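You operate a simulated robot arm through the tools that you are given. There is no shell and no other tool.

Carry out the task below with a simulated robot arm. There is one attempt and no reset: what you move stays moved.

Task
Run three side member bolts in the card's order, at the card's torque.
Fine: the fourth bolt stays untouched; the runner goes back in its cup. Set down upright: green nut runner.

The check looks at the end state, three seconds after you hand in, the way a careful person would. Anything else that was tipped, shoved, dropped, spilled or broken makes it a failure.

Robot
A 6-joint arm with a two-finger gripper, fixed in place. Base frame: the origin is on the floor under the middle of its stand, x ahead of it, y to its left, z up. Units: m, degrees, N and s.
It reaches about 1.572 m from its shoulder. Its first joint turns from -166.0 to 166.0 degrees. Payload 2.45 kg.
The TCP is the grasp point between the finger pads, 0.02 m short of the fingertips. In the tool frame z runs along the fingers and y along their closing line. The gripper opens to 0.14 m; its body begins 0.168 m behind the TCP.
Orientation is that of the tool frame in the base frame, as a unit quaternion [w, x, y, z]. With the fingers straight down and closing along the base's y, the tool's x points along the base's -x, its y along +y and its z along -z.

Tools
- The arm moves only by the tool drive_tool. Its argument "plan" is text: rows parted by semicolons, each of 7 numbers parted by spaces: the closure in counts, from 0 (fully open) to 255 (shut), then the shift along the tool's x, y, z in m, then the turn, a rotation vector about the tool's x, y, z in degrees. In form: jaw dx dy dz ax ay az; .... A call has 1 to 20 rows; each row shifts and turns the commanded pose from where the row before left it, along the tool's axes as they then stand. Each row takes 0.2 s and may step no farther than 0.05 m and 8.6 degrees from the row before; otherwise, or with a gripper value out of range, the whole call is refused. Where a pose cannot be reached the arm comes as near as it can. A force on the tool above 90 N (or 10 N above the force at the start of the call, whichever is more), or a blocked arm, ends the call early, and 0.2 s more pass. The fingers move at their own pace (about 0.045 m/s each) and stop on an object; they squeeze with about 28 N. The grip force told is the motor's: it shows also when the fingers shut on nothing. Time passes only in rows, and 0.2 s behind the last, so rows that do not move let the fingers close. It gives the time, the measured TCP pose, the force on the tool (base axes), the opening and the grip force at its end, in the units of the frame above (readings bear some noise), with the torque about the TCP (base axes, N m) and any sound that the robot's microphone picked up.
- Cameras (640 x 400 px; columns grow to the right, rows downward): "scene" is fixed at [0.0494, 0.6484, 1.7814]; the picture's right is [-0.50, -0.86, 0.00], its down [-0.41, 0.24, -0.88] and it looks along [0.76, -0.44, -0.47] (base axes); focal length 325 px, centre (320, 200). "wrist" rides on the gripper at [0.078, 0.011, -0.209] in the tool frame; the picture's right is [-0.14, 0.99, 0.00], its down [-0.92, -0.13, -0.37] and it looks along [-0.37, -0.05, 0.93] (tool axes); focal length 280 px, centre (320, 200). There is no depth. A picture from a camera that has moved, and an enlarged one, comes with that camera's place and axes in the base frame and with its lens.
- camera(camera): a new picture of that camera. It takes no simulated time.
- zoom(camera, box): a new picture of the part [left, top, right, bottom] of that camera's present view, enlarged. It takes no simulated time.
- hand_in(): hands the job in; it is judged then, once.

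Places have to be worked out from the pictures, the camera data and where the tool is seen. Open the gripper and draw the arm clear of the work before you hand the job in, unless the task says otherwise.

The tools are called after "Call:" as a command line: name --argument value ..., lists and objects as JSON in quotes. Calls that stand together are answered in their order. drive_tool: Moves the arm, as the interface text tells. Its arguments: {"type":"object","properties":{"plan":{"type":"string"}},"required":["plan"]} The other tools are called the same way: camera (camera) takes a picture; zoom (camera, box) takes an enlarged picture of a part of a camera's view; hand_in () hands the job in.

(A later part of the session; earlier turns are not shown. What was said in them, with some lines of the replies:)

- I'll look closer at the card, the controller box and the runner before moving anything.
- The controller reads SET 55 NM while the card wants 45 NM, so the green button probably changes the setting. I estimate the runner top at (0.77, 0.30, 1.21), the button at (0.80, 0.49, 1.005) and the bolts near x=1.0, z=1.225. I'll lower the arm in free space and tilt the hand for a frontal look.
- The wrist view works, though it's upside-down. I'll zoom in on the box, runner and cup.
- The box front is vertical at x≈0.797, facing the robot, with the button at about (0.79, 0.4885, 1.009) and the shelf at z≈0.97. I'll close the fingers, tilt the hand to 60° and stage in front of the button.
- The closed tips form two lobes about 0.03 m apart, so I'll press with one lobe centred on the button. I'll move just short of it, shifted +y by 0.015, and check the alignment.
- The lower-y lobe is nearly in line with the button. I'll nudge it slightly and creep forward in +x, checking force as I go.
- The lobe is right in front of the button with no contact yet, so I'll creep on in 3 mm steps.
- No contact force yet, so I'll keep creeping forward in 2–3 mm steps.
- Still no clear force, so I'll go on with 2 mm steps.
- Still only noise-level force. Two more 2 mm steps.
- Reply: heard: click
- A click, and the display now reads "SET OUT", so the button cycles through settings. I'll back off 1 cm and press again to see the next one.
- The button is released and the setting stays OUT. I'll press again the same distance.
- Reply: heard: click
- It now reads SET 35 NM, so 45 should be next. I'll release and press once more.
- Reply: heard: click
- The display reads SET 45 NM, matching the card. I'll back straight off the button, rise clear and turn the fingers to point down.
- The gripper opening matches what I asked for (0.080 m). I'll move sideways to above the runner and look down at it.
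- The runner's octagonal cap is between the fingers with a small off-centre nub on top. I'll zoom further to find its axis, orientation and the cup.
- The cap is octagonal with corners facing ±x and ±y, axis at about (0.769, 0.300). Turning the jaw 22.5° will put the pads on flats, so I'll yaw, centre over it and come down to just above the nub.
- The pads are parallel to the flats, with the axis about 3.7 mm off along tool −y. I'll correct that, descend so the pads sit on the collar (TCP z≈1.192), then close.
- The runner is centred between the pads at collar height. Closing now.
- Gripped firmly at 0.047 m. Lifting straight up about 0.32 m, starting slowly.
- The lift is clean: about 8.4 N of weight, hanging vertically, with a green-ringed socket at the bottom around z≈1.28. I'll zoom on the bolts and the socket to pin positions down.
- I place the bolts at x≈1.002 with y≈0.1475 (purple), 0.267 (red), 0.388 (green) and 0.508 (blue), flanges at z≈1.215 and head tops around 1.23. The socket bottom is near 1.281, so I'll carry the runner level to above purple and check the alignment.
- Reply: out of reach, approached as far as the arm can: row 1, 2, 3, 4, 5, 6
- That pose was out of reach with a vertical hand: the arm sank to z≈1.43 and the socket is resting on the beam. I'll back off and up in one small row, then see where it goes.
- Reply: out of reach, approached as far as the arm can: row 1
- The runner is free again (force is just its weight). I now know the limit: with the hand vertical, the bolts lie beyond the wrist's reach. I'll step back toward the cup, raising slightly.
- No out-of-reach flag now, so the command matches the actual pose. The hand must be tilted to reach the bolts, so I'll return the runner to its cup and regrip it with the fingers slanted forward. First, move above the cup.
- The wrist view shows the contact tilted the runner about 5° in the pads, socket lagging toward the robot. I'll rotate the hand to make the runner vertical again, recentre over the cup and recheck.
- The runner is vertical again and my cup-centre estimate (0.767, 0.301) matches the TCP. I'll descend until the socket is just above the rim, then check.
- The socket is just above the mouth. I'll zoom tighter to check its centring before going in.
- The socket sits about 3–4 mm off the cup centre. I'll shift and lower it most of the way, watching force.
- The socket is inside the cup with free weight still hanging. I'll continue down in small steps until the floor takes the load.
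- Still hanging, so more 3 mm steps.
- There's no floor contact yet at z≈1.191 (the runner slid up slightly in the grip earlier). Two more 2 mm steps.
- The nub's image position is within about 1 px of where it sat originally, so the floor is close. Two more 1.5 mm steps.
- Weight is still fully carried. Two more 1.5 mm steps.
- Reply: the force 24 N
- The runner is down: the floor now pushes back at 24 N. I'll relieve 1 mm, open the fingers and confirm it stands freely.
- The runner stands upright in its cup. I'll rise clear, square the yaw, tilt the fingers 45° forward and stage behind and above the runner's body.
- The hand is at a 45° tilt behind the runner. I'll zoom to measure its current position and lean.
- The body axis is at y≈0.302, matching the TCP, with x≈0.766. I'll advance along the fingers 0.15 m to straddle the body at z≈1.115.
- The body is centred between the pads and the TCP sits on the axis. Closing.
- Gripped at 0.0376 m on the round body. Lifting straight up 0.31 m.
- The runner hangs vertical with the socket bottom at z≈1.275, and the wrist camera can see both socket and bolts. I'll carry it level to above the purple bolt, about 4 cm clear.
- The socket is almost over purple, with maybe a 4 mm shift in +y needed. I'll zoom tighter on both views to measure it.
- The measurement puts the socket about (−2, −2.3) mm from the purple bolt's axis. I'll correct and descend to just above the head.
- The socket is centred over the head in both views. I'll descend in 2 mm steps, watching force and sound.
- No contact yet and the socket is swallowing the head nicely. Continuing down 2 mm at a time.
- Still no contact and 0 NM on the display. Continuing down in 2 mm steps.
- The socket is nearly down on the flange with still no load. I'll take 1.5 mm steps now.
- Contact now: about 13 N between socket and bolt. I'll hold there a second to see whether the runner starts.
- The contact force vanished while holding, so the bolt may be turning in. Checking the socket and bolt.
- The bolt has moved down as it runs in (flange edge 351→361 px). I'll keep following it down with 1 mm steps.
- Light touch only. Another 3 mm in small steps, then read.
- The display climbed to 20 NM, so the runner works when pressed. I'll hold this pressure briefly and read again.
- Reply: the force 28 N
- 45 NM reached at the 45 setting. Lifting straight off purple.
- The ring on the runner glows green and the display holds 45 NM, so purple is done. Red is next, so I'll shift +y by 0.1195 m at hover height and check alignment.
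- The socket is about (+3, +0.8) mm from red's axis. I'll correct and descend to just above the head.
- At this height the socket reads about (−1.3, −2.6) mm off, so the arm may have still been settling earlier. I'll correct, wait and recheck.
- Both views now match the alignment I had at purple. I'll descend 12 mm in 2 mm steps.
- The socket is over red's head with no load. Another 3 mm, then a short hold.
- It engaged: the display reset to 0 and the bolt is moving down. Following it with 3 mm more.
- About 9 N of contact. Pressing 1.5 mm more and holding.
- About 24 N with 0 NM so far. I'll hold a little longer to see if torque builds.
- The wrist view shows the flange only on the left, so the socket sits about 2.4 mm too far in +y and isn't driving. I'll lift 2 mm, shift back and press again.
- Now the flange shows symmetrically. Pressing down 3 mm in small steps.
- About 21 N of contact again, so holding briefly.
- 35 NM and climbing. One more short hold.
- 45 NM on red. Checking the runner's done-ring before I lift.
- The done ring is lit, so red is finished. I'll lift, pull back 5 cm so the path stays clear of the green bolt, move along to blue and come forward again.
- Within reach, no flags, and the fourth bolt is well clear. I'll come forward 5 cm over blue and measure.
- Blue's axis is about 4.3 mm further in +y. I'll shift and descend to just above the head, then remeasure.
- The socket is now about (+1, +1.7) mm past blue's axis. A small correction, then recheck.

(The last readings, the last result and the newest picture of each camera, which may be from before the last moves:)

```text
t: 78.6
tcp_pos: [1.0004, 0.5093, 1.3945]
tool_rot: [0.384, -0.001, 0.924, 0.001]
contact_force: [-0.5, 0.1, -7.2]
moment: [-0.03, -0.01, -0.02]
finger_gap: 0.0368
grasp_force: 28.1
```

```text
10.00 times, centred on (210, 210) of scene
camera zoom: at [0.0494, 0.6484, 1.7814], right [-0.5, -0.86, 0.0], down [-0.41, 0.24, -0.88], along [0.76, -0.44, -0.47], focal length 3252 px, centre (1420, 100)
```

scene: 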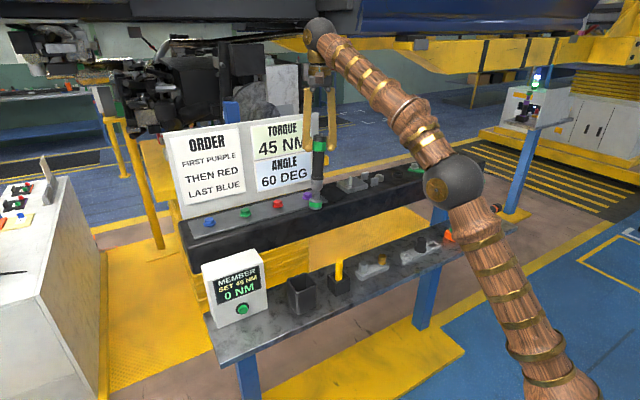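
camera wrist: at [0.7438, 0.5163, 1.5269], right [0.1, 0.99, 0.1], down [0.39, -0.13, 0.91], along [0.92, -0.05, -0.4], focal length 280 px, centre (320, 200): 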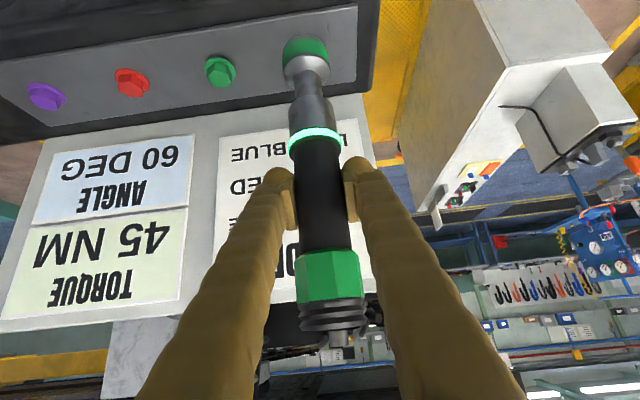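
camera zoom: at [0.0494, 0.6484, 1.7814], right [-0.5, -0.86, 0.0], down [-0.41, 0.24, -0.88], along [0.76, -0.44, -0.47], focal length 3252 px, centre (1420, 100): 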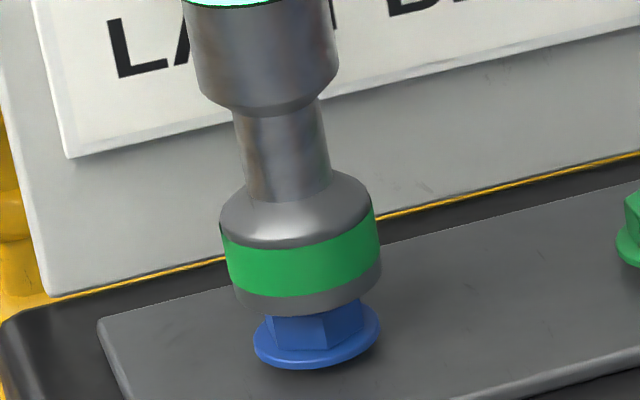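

Both views agree the socket is centred on blue. Descending 14 mm in 2 mm steps.

Call:
drive_tool --plan "255 0.00141 0 0.00141 0 0 0; 255 0.00141 0 0.00141 0 0 0; 255 0.00141 0 0.00141 0 0 0; 255 0.00141 0 0.00141 0 0 0; 255 0.00141 0 0.00141 0 0 0; 255 0.00141 0 0.00141 0 0 0; 255 0.00141 0 0.00141 0 0 0; 255 0 0 0 0 0 0"

Call:
zoom --camera "wrist" --box '[270, 0, 350, 60]'

Call:
zoom --camera "scene" --box '[180, 190, 240, 230]'

```text
t: 80.4
tcp_pos: [0.9988, 0.509, 1.3811]
tool_rot: [0.382, 0.0, 0.924, 0.0]
contact_force: [0.1, 0.2, -7.7]
moment: [0.0, 0.02, -0.01]
finger_gap: 0.0368
grasp_force: 28.1
```

```text
6.67 times, centred on (310, 30) of wrist
camera zoom: at [0.795, 0.5214, 1.4736], right [0.1, 0.99, 0.1], down [0.39, -0.13, 0.91], along [0.92, -0.05, -0.4], focal length 1869 px, centre (387, 1333)
```

zoom: 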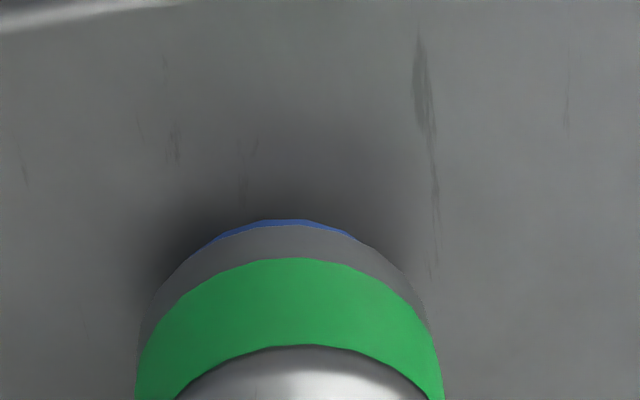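

```text
10.00 times, centred on (210, 210) of scene
camera zoom: at [0.0494, 0.6484, 1.7814], right [-0.5, -0.86, 0.0], down [-0.41, 0.24, -0.88], along [0.76, -0.44, -0.47], focal length 3252 px, centre (1420, 100)
```

zoom: 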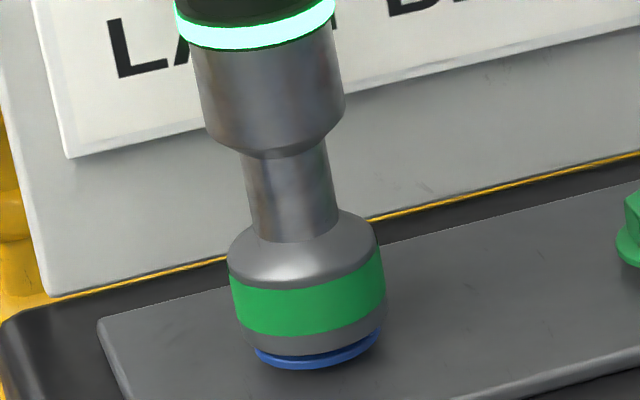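

Centred and nearly on the flange. Another 3 mm with a short hold.

Call:
drive_tool --plan "255 0.00056 0 0.00156 0 0 0; 255 0.00106 0 0.00106 0 0 0; 255 0 0 0 0 0 0; 255 0 0 0 0 0 0"

Call:
zoom --camera "scene" --box '[190, 240, 280, 330]'

Call:
zoom --camera "scene" --box '[180, 190, 240, 230]'

Call:
zoom --camera "wrist" --box '[270, 0, 350, 60]'

```text
t: 81.4
tcp_pos: [0.9996, 0.5102, 1.3776]
tool_rot: [0.383, 0.0, 0.924, 0.0]
contact_force: [1.0, 0.9, -3.9]
moment: [-0.03, -0.14, 0.03]
finger_gap: 0.0367
grasp_force: 27.8
```

```text
4.44 times, centred on (235, 285) of scene
camera zoom: at [0.0494, 0.6484, 1.7814], right [-0.5, -0.86, 0.0], down [-0.41, 0.24, -0.88], along [0.76, -0.44, -0.47], focal length 1445 px, centre (698, -178)
```

zoom: 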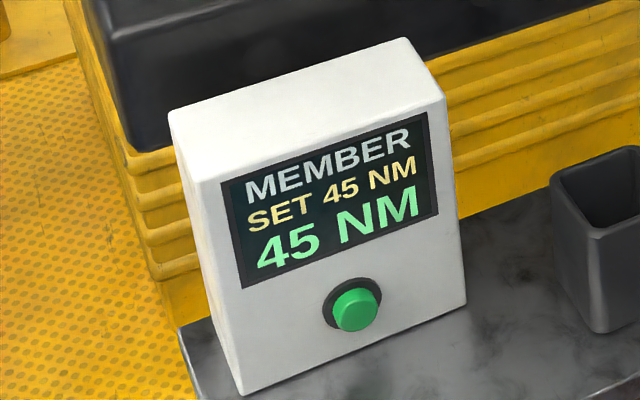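

```text
10.00 times, centred on (210, 210) of scene
camera zoom: at [0.0494, 0.6484, 1.7814], right [-0.5, -0.86, 0.0], down [-0.41, 0.24, -0.88], along [0.76, -0.44, -0.47], focal length 3252 px, centre (1420, 100)
```

zoom: 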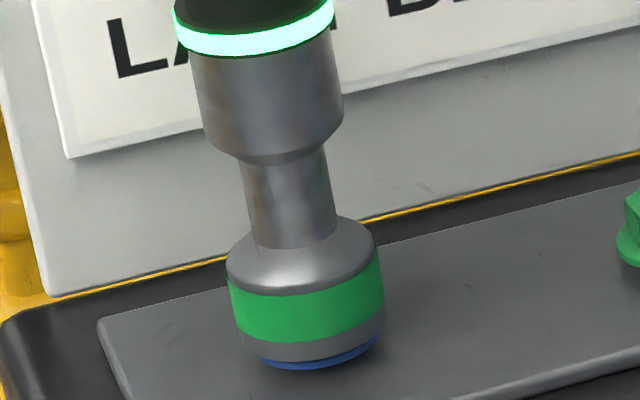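

```text
6.67 times, centred on (310, 30) of wrist
camera zoom: at [0.7958, 0.5219, 1.471], right [0.1, 0.99, 0.1], down [0.39, -0.13, 0.91], along [0.92, -0.05, -0.4], focal length 1869 px, centre (387, 1333)
```

zoom: 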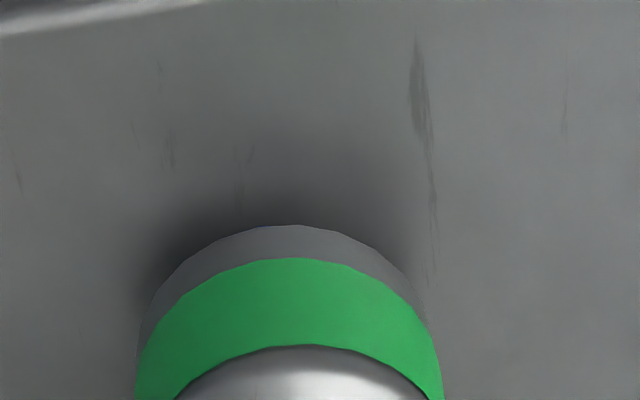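

A light ~4 N touch, with the display still showing the old reading. Pressing 1.5 mm more and holding.

Call:
drive_tool --plan "255 0.00106 0 0.00106 0 0 0; 255 0 0 0 0 0 0; 255 0 0 0 0 0 0"

Call:
zoom --camera "scene" --box '[190, 240, 280, 330]'

Call:
zoom --camera "scene" --box '[180, 190, 240, 230]'

```text
t: 82.2
tcp_pos: [0.9983, 0.5108, 1.3752]
tool_rot: [0.382, -0.001, 0.924, 0.001]
contact_force: [-1.2, -0.2, -6.6]
moment: [-0.01, 0.05, 0.02]
finger_gap: 0.0369
grasp_force: 28.0
```

```text
4.44 times, centred on (235, 285) of scene
camera zoom: at [0.0494, 0.6484, 1.7814], right [-0.5, -0.86, 0.0], down [-0.41, 0.24, -0.88], along [0.76, -0.44, -0.47], focal length 1445 px, centre (698, -178)
```

zoom: 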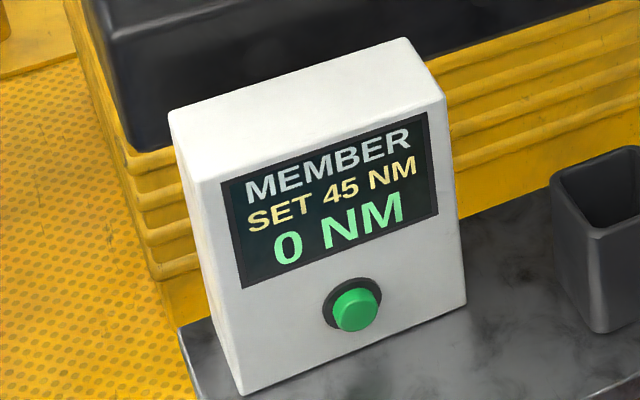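

```text
10.00 times, centred on (210, 210) of scene
camera zoom: at [0.0494, 0.6484, 1.7814], right [-0.5, -0.86, 0.0], down [-0.41, 0.24, -0.88], along [0.76, -0.44, -0.47], focal length 3252 px, centre (1420, 100)
```

zoom: 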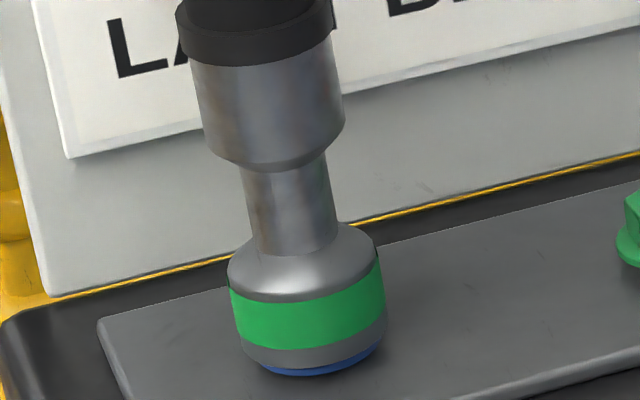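

Engaged: display reset to 0. I'll follow down 3 mm with a 1.2 mm nudge back in −y.

Call:
drive_tool --plan "255 0.00106 -0.0012 0.00106 0 0 0; 255 0.00106 0 0.00106 0 0 0; 255 0 0 0 0 0 0"

Call:
zoom --camera "scene" --box '[190, 240, 280, 330]'

Call:
zoom --camera "wrist" --box '[270, 0, 350, 60]'

Call:
zoom --camera "scene" --box '[180, 190, 240, 230]'

```text
t: 83.0
tcp_pos: [0.9993, 0.5083, 1.3712]
tool_rot: [0.382, 0.001, 0.924, -0.001]
contact_force: [-0.7, 0.5, -7.1]
moment: [0.0, 0.0, 0.03]
finger_gap: 0.0366
grasp_force: 27.6
```

```text
4.44 times, centred on (235, 285) of scene
camera zoom: at [0.0494, 0.6484, 1.7814], right [-0.5, -0.86, 0.0], down [-0.41, 0.24, -0.88], along [0.76, -0.44, -0.47], focal length 1445 px, centre (698, -178)
```

zoom: 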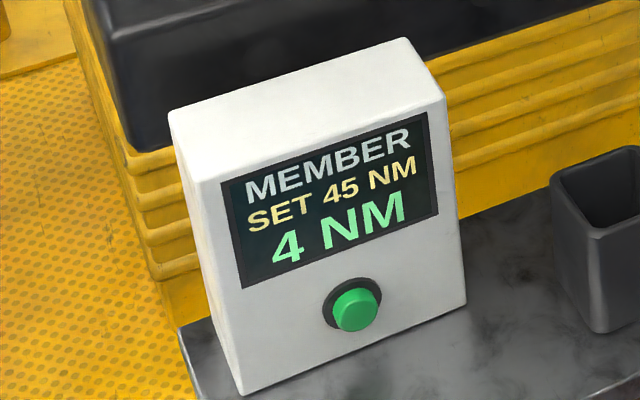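

```text
6.67 times, centred on (310, 30) of wrist
camera zoom: at [0.7955, 0.5199, 1.4655], right [0.1, 0.99, 0.1], down [0.39, -0.13, 0.91], along [0.92, -0.05, -0.4], focal length 1869 px, centre (387, 1333)
```

zoom: 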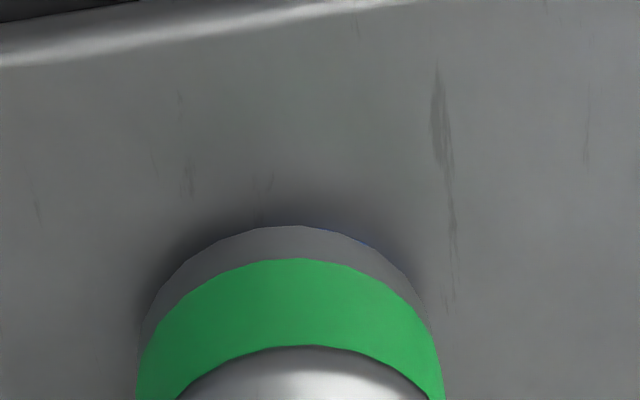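

```text
10.00 times, centred on (210, 210) of scene
camera zoom: at [0.0494, 0.6484, 1.7814], right [-0.5, -0.86, 0.0], down [-0.41, 0.24, -0.88], along [0.76, -0.44, -0.47], focal length 3252 px, centre (1420, 100)
```

zoom: 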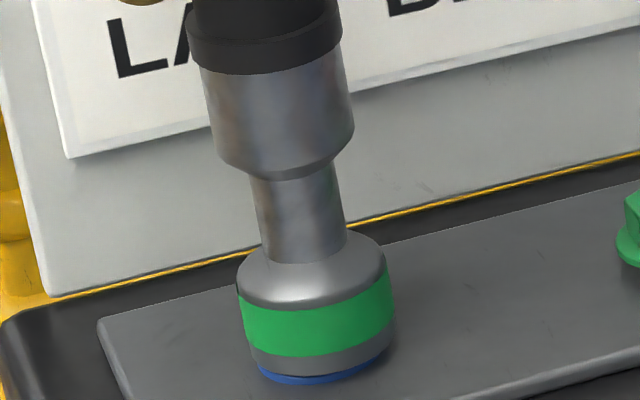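

4 NM and building, but the load dropped off. Pressing another 1.5 mm and holding.

Call:
drive_tool --plan "255 0.00106 0 0.00106 0 0 0; 255 0 0 0 0 0 0; 255 0 0 0 0 0 0"

Call:
zoom --camera "scene" --box '[190, 240, 280, 330]'

Call:
zoom --camera "scene" --box '[180, 190, 240, 230]'

```text
t: 83.8
tcp_pos: [0.9992, 0.5086, 1.372]
tool_rot: [0.383, 0.0, 0.924, 0.0]
contact_force: [0.1, -2.2, 4.5]
moment: [-0.28, -0.18, 0.21]
finger_gap: 0.0369
grasp_force: 28.4
```

```text
4.44 times, centred on (235, 285) of scene
camera zoom: at [0.0494, 0.6484, 1.7814], right [-0.5, -0.86, 0.0], down [-0.41, 0.24, -0.88], along [0.76, -0.44, -0.47], focal length 1445 px, centre (698, -178)
```

zoom: 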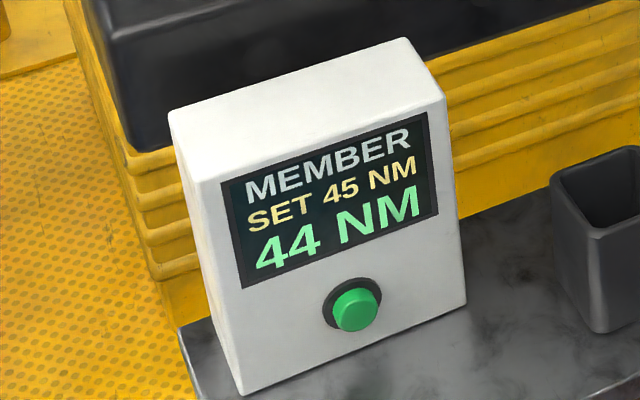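

```text
10.00 times, centred on (210, 210) of scene
camera zoom: at [0.0494, 0.6484, 1.7814], right [-0.5, -0.86, 0.0], down [-0.41, 0.24, -0.88], along [0.76, -0.44, -0.47], focal length 3252 px, centre (1420, 100)
```

zoom: 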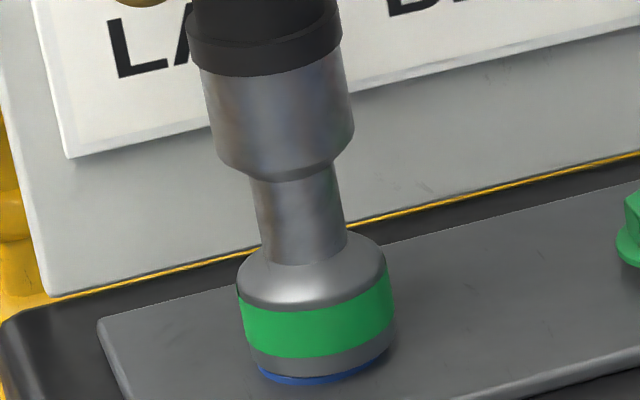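

44 NM and still climbing. One more short hold.

Call:
drive_tool --plan "255 0 0 0 0 0 0"

Call:
zoom --camera "scene" --box '[190, 240, 280, 330]'

Call:
zoom --camera "scene" --box '[170, 150, 260, 235]'

```text
t: 84.2
tcp_pos: [0.999, 0.5076, 1.3709]
tool_rot: [0.383, 0.001, 0.924, 0.0]
contact_force: [-1.5, -0.9, 5.5]
moment: [-0.19, -0.09, -0.01]
finger_gap: 0.0368
grasp_force: 27.9
```

```text
4.44 times, centred on (235, 285) of scene
camera zoom: at [0.0494, 0.6484, 1.7814], right [-0.5, -0.86, 0.0], down [-0.41, 0.24, -0.88], along [0.76, -0.44, -0.47], focal length 1445 px, centre (698, -178)
```

zoom: 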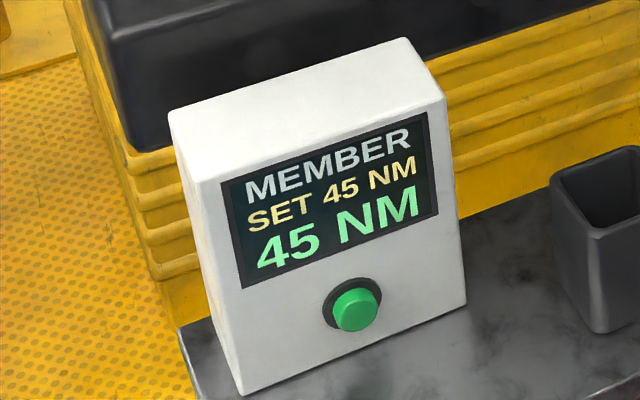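

```text
4.71 times, centred on (215, 192) of scene
camera zoom: at [0.0494, 0.6484, 1.7814], right [-0.5, -0.86, 0.0], down [-0.41, 0.24, -0.88], along [0.76, -0.44, -0.47], focal length 1530 px, centre (814, 235)
```

zoom: 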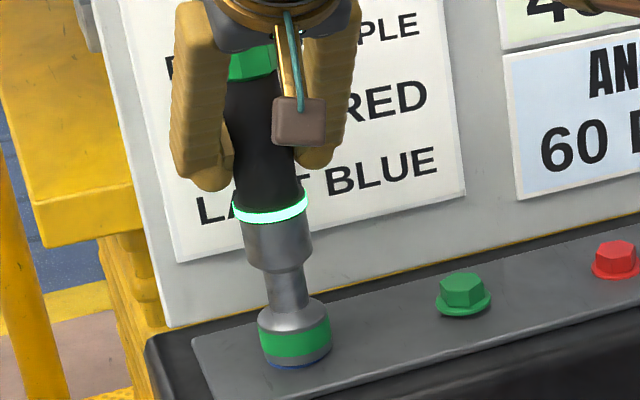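

Blue reads 45 NM with the ring lit, so all three are run in order. I'll lift off and carry the runner back above its cup.

Call:
drive_tool --plan "255 -0.00212 0 -0.00212 0 0 0; 255 -0.00849 0 -0.00849 0 0 0; 255 -0.01414 0 -0.01414 0 0 0; 255 -0.01414 0 -0.01414 0 0 0; 255 -0.00707 0 -0.00707 0 0 0; 255 0.0205 -0.0257 -0.0205 0 0 0; 255 0.0205 -0.0257 -0.0205 0 0 0; 255 0.0205 -0.0257 -0.0205 0 0 0; 255 0.0205 -0.0257 -0.0205 0 0 0; 255 0.0205 -0.0257 -0.0205 0 0 0; 255 0.0205 -0.0257 -0.0205 0 0 0; 255 0.0205 -0.0257 -0.0205 0 0 0; 255 0.0205 -0.0257 -0.0205 0 0 0; 255 0 0 0 0 0 0; 255 0 0 0 0 0 0"

Call:
camera --camera "wrist"

Call:
camera --camera "scene"

Call:
zoom --camera "scene" --box '[220, 110, 380, 330]'

```text
t: 87.4
tcp_pos: [0.7687, 0.3056, 1.4372]
tool_rot: [0.383, 0.0, 0.924, 0.0]
contact_force: [0.3, -0.5, -7.0]
moment: [0.0, 0.05, 0.03]
finger_gap: 0.0369
grasp_force: 28.1
```

```text
taken
camera wrist: at [0.5646, 0.3178, 1.5306], right [0.1, 0.99, 0.1], down [0.39, -0.13, 0.91], along [0.92, -0.05, -0.4], focal length 280 px, centre (320, 200)
```

wrist: 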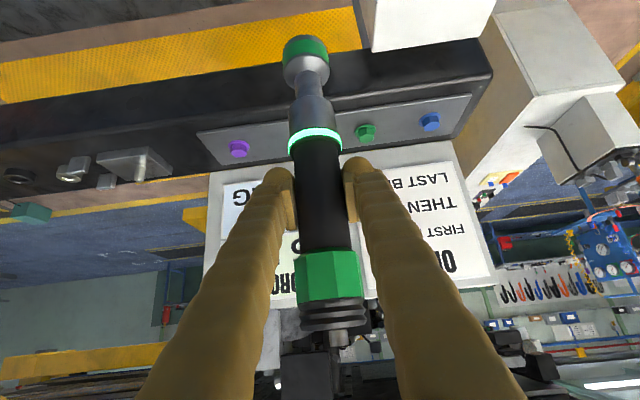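

```text
taken
```

scene: 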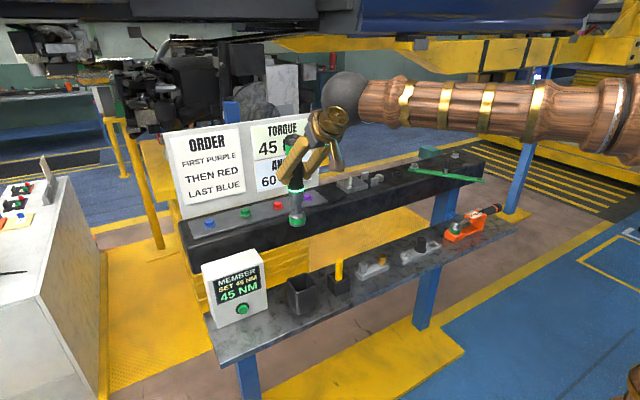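

```text
1.82 times, centred on (300, 220) of scene
camera zoom: at [0.0494, 0.6484, 1.7814], right [-0.5, -0.86, 0.0], down [-0.41, 0.24, -0.88], along [0.76, -0.44, -0.47], focal length 591 px, centre (356, 164)
```

zoom: 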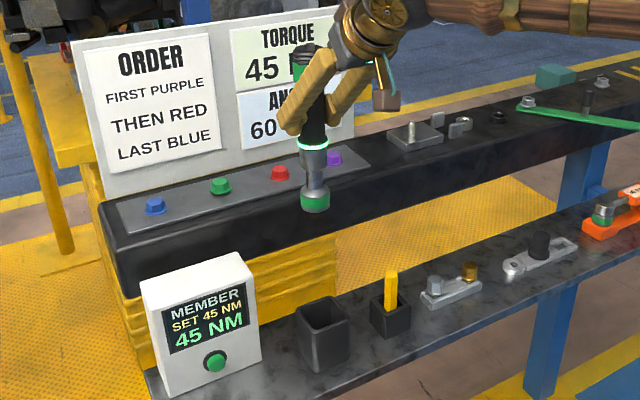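

The runner still hangs vertical. I'll shift (−2, −3.5) mm to match the pickup position and descend to just above the cup mouth.

Call:
drive_tool --plan "255 0.0014 -0.0035 -0.0014 0 0 0; 255 0.0318 0 0.0318 0 0 0; 255 0.0318 0 0.0318 0 0 0; 255 0.0318 0 0.0318 0 0 0; 255 0.0318 0 0.0318 0 0 0; 255 0 0 0 0 0 0; 255 0 0 0 0 0 0; 255 0 0 0 0 0 0"

Call:
zoom --camera "wrist" --box '[260, 0, 360, 70]'

Call:
zoom --camera "scene" --box '[265, 225, 345, 325]'

```text
t: 89.2
tcp_pos: [0.7692, 0.3003, 1.2568]
tool_rot: [0.383, 0.0, 0.924, 0.0]
contact_force: [-0.6, -0.3, -8.0]
moment: [-0.02, 0.04, 0.03]
finger_gap: 0.0365
grasp_force: 27.6
```

```text
5.71 times, centred on (310, 35) of wrist
camera zoom: at [0.5646, 0.3118, 1.3502], right [0.1, 0.99, 0.1], down [0.39, -0.13, 0.91], along [0.92, -0.05, -0.4], focal length 1602 px, centre (377, 1143)
```

zoom: 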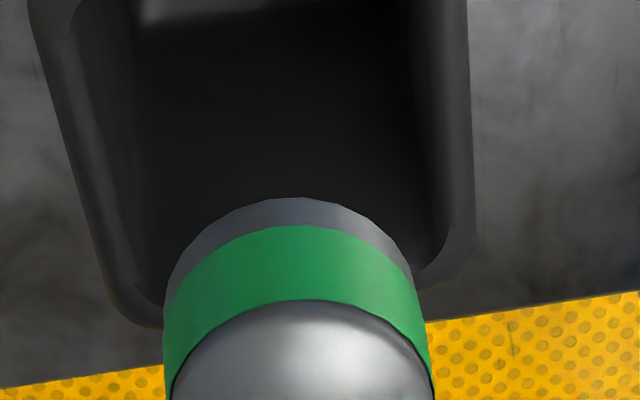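

```text
4.00 times, centred on (305, 275) of scene
camera zoom: at [0.0494, 0.6484, 1.7814], right [-0.5, -0.86, 0.0], down [-0.41, 0.24, -0.88], along [0.76, -0.44, -0.47], focal length 1301 px, centre (380, -100)
```

zoom: 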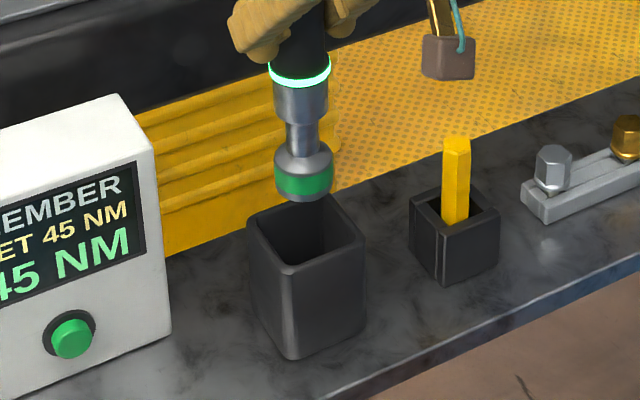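

The socket is centred over the cup within about 1 mm. Lowering 0.125 m into it, watching force.

Call:
drive_tool --plan "255 0.0177 0 0.0177 0 0 0; 255 0.0177 0 0.0177 0 0 0; 255 0.0177 0 0.0177 0 0 0; 255 0.0177 0 0.0177 0 0 0; 255 0.01768 0 0.01768 0 0 0; 255 0 0 0 0 0 0"

Call:
zoom --camera "scene" --box '[260, 220, 350, 330]'

Call:
zoom --camera "wrist" --box '[220, 0, 420, 200]'

```text
t: 90.6
tcp_pos: [0.7672, 0.2985, 1.1284]
tool_rot: [0.383, 0.0, 0.924, 0.0]
contact_force: [0.6, -0.8, -8.2]
moment: [0.0, -0.01, -0.04]
finger_gap: 0.0366
grasp_force: 29.1
```

```text
3.64 times, centred on (305, 275) of scene
camera zoom: at [0.0494, 0.6484, 1.7814], right [-0.5, -0.86, 0.0], down [-0.41, 0.24, -0.88], along [0.76, -0.44, -0.47], focal length 1183 px, centre (374, -73)
```

zoom: 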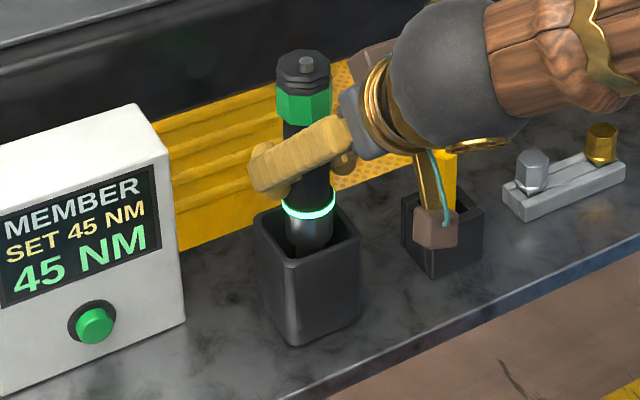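

```text
2.00 times, centred on (320, 100) of wrist
camera zoom: at [0.563, 0.31, 1.2222], right [0.1, 0.99, 0.1], down [0.39, -0.13, 0.91], along [0.92, -0.05, -0.4], focal length 561 px, centre (320, 400)
```

zoom: 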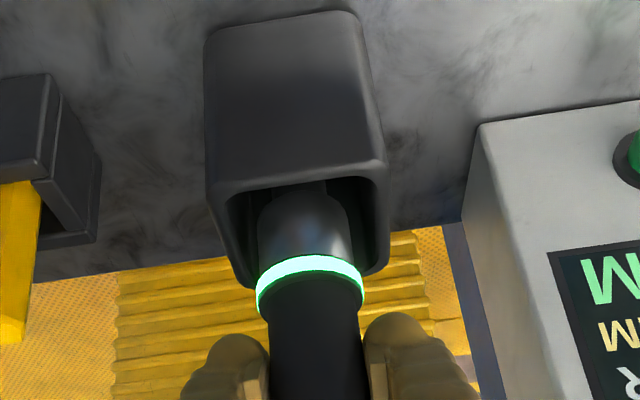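

In the cup and still hanging free. I'll continue down in small steps to the floor.

Call:
drive_tool --plan "255 0.00212 0.0005 0.00212 0 0 0; 255 0.00212 0.0005 0.00212 0 0 0; 255 0.00212 0 0.00212 0 0 0; 255 0 0 0 0 0 0"

```text
t: 91.6
tcp_pos: [0.7651, 0.2995, 1.1204]
tool_rot: [0.383, 0.0, 0.924, 0.0]
contact_force: [0.2, -0.3, -8.4]
moment: [0.0, 0.0, 0.0]
finger_gap: 0.0371
grasp_force: 27.8
```

Still free at z≈1.120. Going 2 mm at a time.

Call:
drive_tool --plan "255 0.00141 0 0.00141 0 0 0; 255 0.00141 0 0.00141 0 0 0; 255 0 0 0 0 0 0"

```text
t: 92.4
tcp_pos: [0.7658, 0.3007, 1.1167]
tool_rot: [0.382, 0.0, 0.924, 0.0]
contact_force: [1.3, 0.0, -8.1]
moment: [-0.03, -0.02, 0.0]
finger_gap: 0.0369
grasp_force: 28.0
```

Still carried. Continuing with 1.5 mm steps.

Call:
drive_tool --plan "255 0.00106 0 0.00106 0 0 0; 255 0.00106 0 0.00106 0 0 0; 255 0 0 0 0 0 0"

```text
t: 93.2
tcp_pos: [0.7666, 0.3008, 1.1165]
tool_rot: [0.384, 0.0, 0.923, 0.001]
contact_force: [-3.3, -0.3, 30.4]
moment: [-0.12, -0.32, 0.03]
finger_gap: 0.0368
grasp_force: 28.2
```

The floor has taken the load. I'll ease up 1.2 mm, then open the fingers.

Call:
drive_tool --plan "255 -0.00085 0 -0.00085 0 0 0; 255 0 0 0 0 0 0; 200 0 0 0 0 0 0; 150 0 0 0 0 0 0; 109 0 0 0 0 0 0; 109 0 0 0 0 0 0; 109 0 0 0 0 0 0"

Call:
zoom --camera "scene" --box '[260, 220, 350, 330]'

Call:
zoom --camera "wrist" --box '[220, 0, 420, 260]'

```text
t: 94.8
tcp_pos: [0.7645, 0.3004, 1.1152]
tool_rot: [0.383, 0.0, 0.924, 0.0]
contact_force: [0.4, 0.0, 0.0]
moment: [0.0, 0.0, 0.05]
finger_gap: 0.0803
grasp_force: 0.1
```

```text
3.64 times, centred on (305, 275) of scene
camera zoom: at [0.0494, 0.6484, 1.7814], right [-0.5, -0.86, 0.0], down [-0.41, 0.24, -0.88], along [0.76, -0.44, -0.47], focal length 1183 px, centre (374, -73)
```

zoom: 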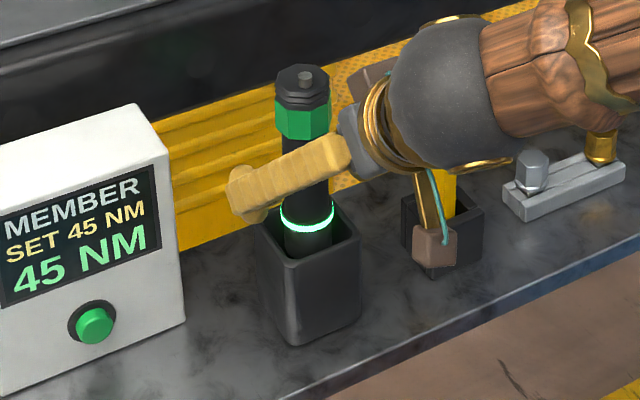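

```text
1.54 times, centred on (320, 130) of wrist
camera zoom: at [0.5605, 0.3121, 1.2087], right [0.1, 0.99, 0.1], down [0.39, -0.13, 0.91], along [0.92, -0.05, -0.4], focal length 431 px, centre (320, 308)
```

zoom: 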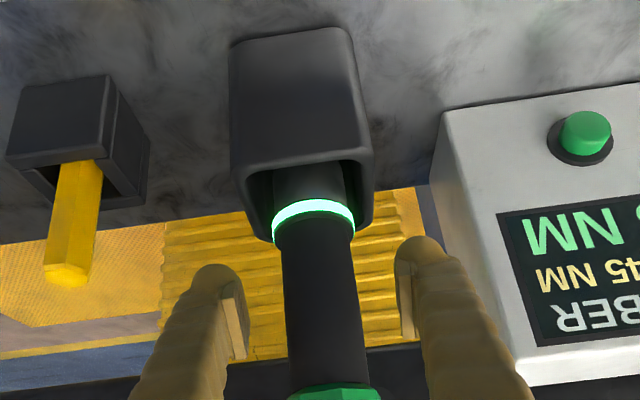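

The runner stands upright in its cup with the fingers open around it. I'll withdraw straight back along the fingers, then up and away.

Call:
drive_tool --plan "109 0 0 -0.02 0 0 0; 109 0 0 -0.035 0 0 0; 109 0 0 -0.035 0 0 0; 109 0 0 -0.035 0 0 0; 109 0 0 -0.035 0 0 0; 109 -0.0283 0 -0.0283 0 0 0; 109 -0.0283 0 -0.0283 0 0 0; 109 -0.0283 0 -0.0283 0 0 0; 109 -0.0283 0 -0.0283 0 0 0; 109 0 0 -0.04 0 0 0; 109 0 0 -0.04 0 0 0; 109 0 0 0 0 0 0"

Call:
camera --camera "scene"

Call:
zoom --camera "scene" --box '[190, 170, 370, 340]'

Call:
camera --camera "wrist"

```text
t: 97.4
tcp_pos: [0.5989, 0.2999, 1.4432]
tool_rot: [0.383, 0.0, 0.924, 0.0]
contact_force: [0.5, 0.3, 0.5]
moment: [0.02, 0.03, 0.02]
finger_gap: 0.0801
grasp_force: 0.1
```

```text
taken
```

scene: 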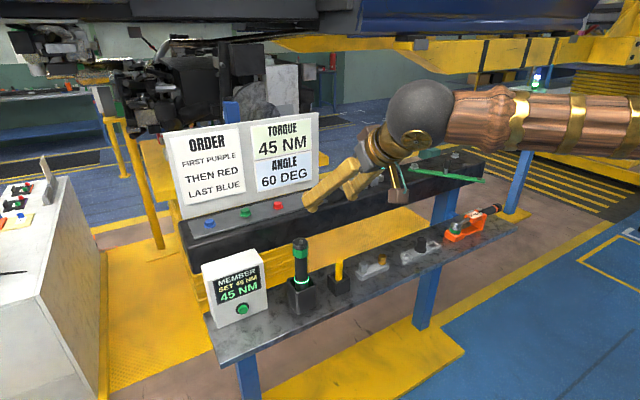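

```text
2.35 times, centred on (280, 255) of scene
camera zoom: at [0.0494, 0.6484, 1.7814], right [-0.5, -0.86, 0.0], down [-0.41, 0.24, -0.88], along [0.76, -0.44, -0.47], focal length 765 px, centre (414, 71)
```

zoom: 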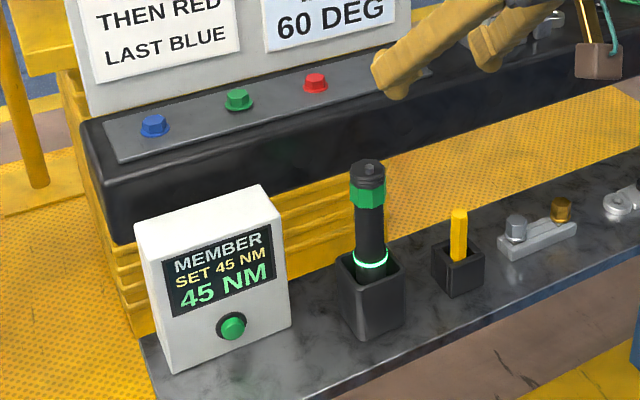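

```text
taken
camera wrist: at [0.3948, 0.311, 1.5369], right [0.1, 0.99, 0.1], down [0.39, -0.13, 0.91], along [0.92, -0.05, -0.4], focal length 280 px, centre (320, 200)
```

wrist: 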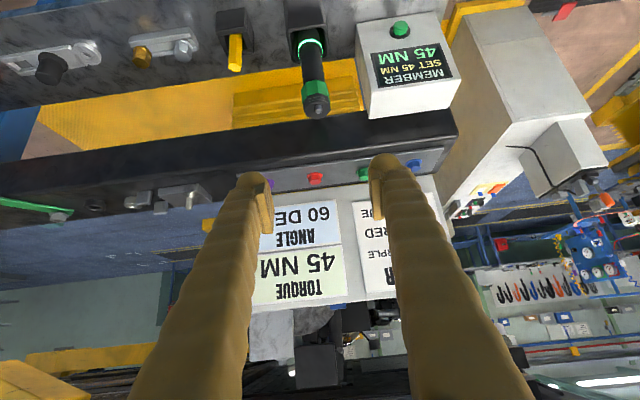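

All three bolts are run, the green bolt looks untouched and the runner is upright in its cup. I'll draw the arm further back and up, open fully and take a last look.

Call:
drive_tool --plan "60 -0.02 0 -0.035 0 0 0; 20 -0.02 0 -0.035 0 0 0; 0 -0.02 0 -0.035 0 0 0; 0 0 0 0 0 0 0; 0 0 0 0 0 0 0; 0 0 0 0 0 0 0"

Call:
zoom --camera "scene" --box '[170, 170, 350, 330]'

Call:
zoom --camera "scene" --box '[320, 140, 520, 290]'

Call:
zoom --camera "wrist" --box '[200, 0, 460, 200]'

```text
t: 98.8
tcp_pos: [0.5647, 0.3009, 1.5626]
tool_rot: [0.382, 0.0, 0.924, 0.0]
contact_force: [1.4, 0.4, 1.1]
moment: [0.02, 0.04, 0.0]
finger_gap: 0.1399
grasp_force: 0.0
```

```text
2.50 times, centred on (260, 250) of scene
camera zoom: at [0.0494, 0.6484, 1.7814], right [-0.5, -0.86, 0.0], down [-0.41, 0.24, -0.88], along [0.76, -0.44, -0.47], focal length 813 px, centre (470, 75)
```

zoom: 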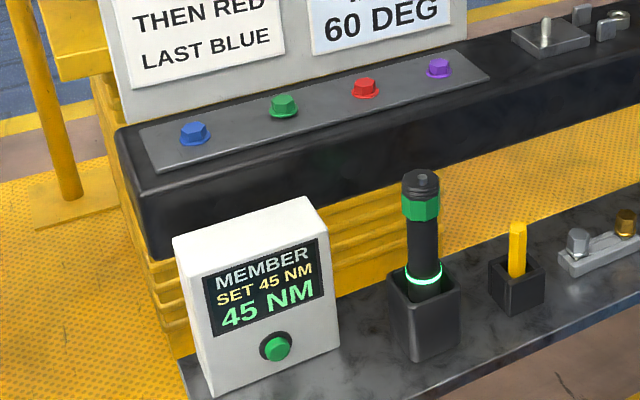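

```text
2.67 times, centred on (420, 215) of scene
camera zoom: at [0.0494, 0.6484, 1.7814], right [-0.5, -0.86, 0.0], down [-0.41, 0.24, -0.88], along [0.76, -0.44, -0.47], focal length 867 px, centre (53, 160)
```

zoom: 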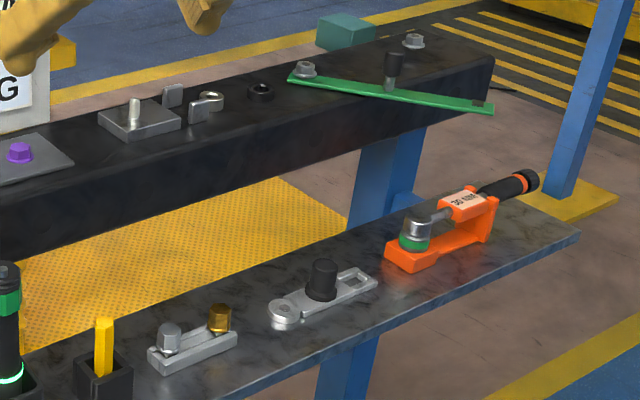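

```text
2.00 times, centred on (330, 100) of wrist
camera zoom: at [0.3613, 0.312, 1.6555], right [0.1, 0.99, 0.1], down [0.39, -0.13, 0.91], along [0.92, -0.05, -0.4], focal length 561 px, centre (300, 400)
```

zoom: 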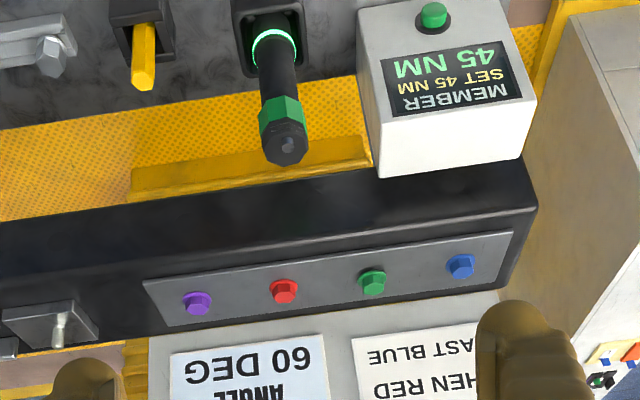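

The final views show all three bolts seated, green untouched, and nothing else moved. The runner is upright in its cup, the display reads 45 NM, and the gripper is open and clear. Handing in.

Call:
hand_in

```text
The job is handed in.
```

I ran the purple, red and blue bolts in that order, and the controller read 45 NM with the runner's done ring lit on each one. The runner is back upright in its cup, I never touched the green bolt, and the job is handed in.

- **Torque setting:** the controller was set to 55 NM at the start, so I used its button to step through to 45 NM, the card's torque. It is still set to 45.
- **Brief contact with the beam:** on my first move toward purple, the arm couldn't reach with the hand vertical. The socket came down lightly on the beam and the runner tilted about 5° in the grip. I put it back in the cup and gripped it again with the hand tilted. Nothing looked moved or marked in the pictures afterwards.
- **Red took two presses:** the socket was about 2.4 mm off on the first press, so it seated the bolt but built no torque. I re-centred it and it then ran to 45 NM.
- **Angle on the card:** the card also lists 60 degrees, but the task asked only for its torque, so I ran the bolts by torque alone.
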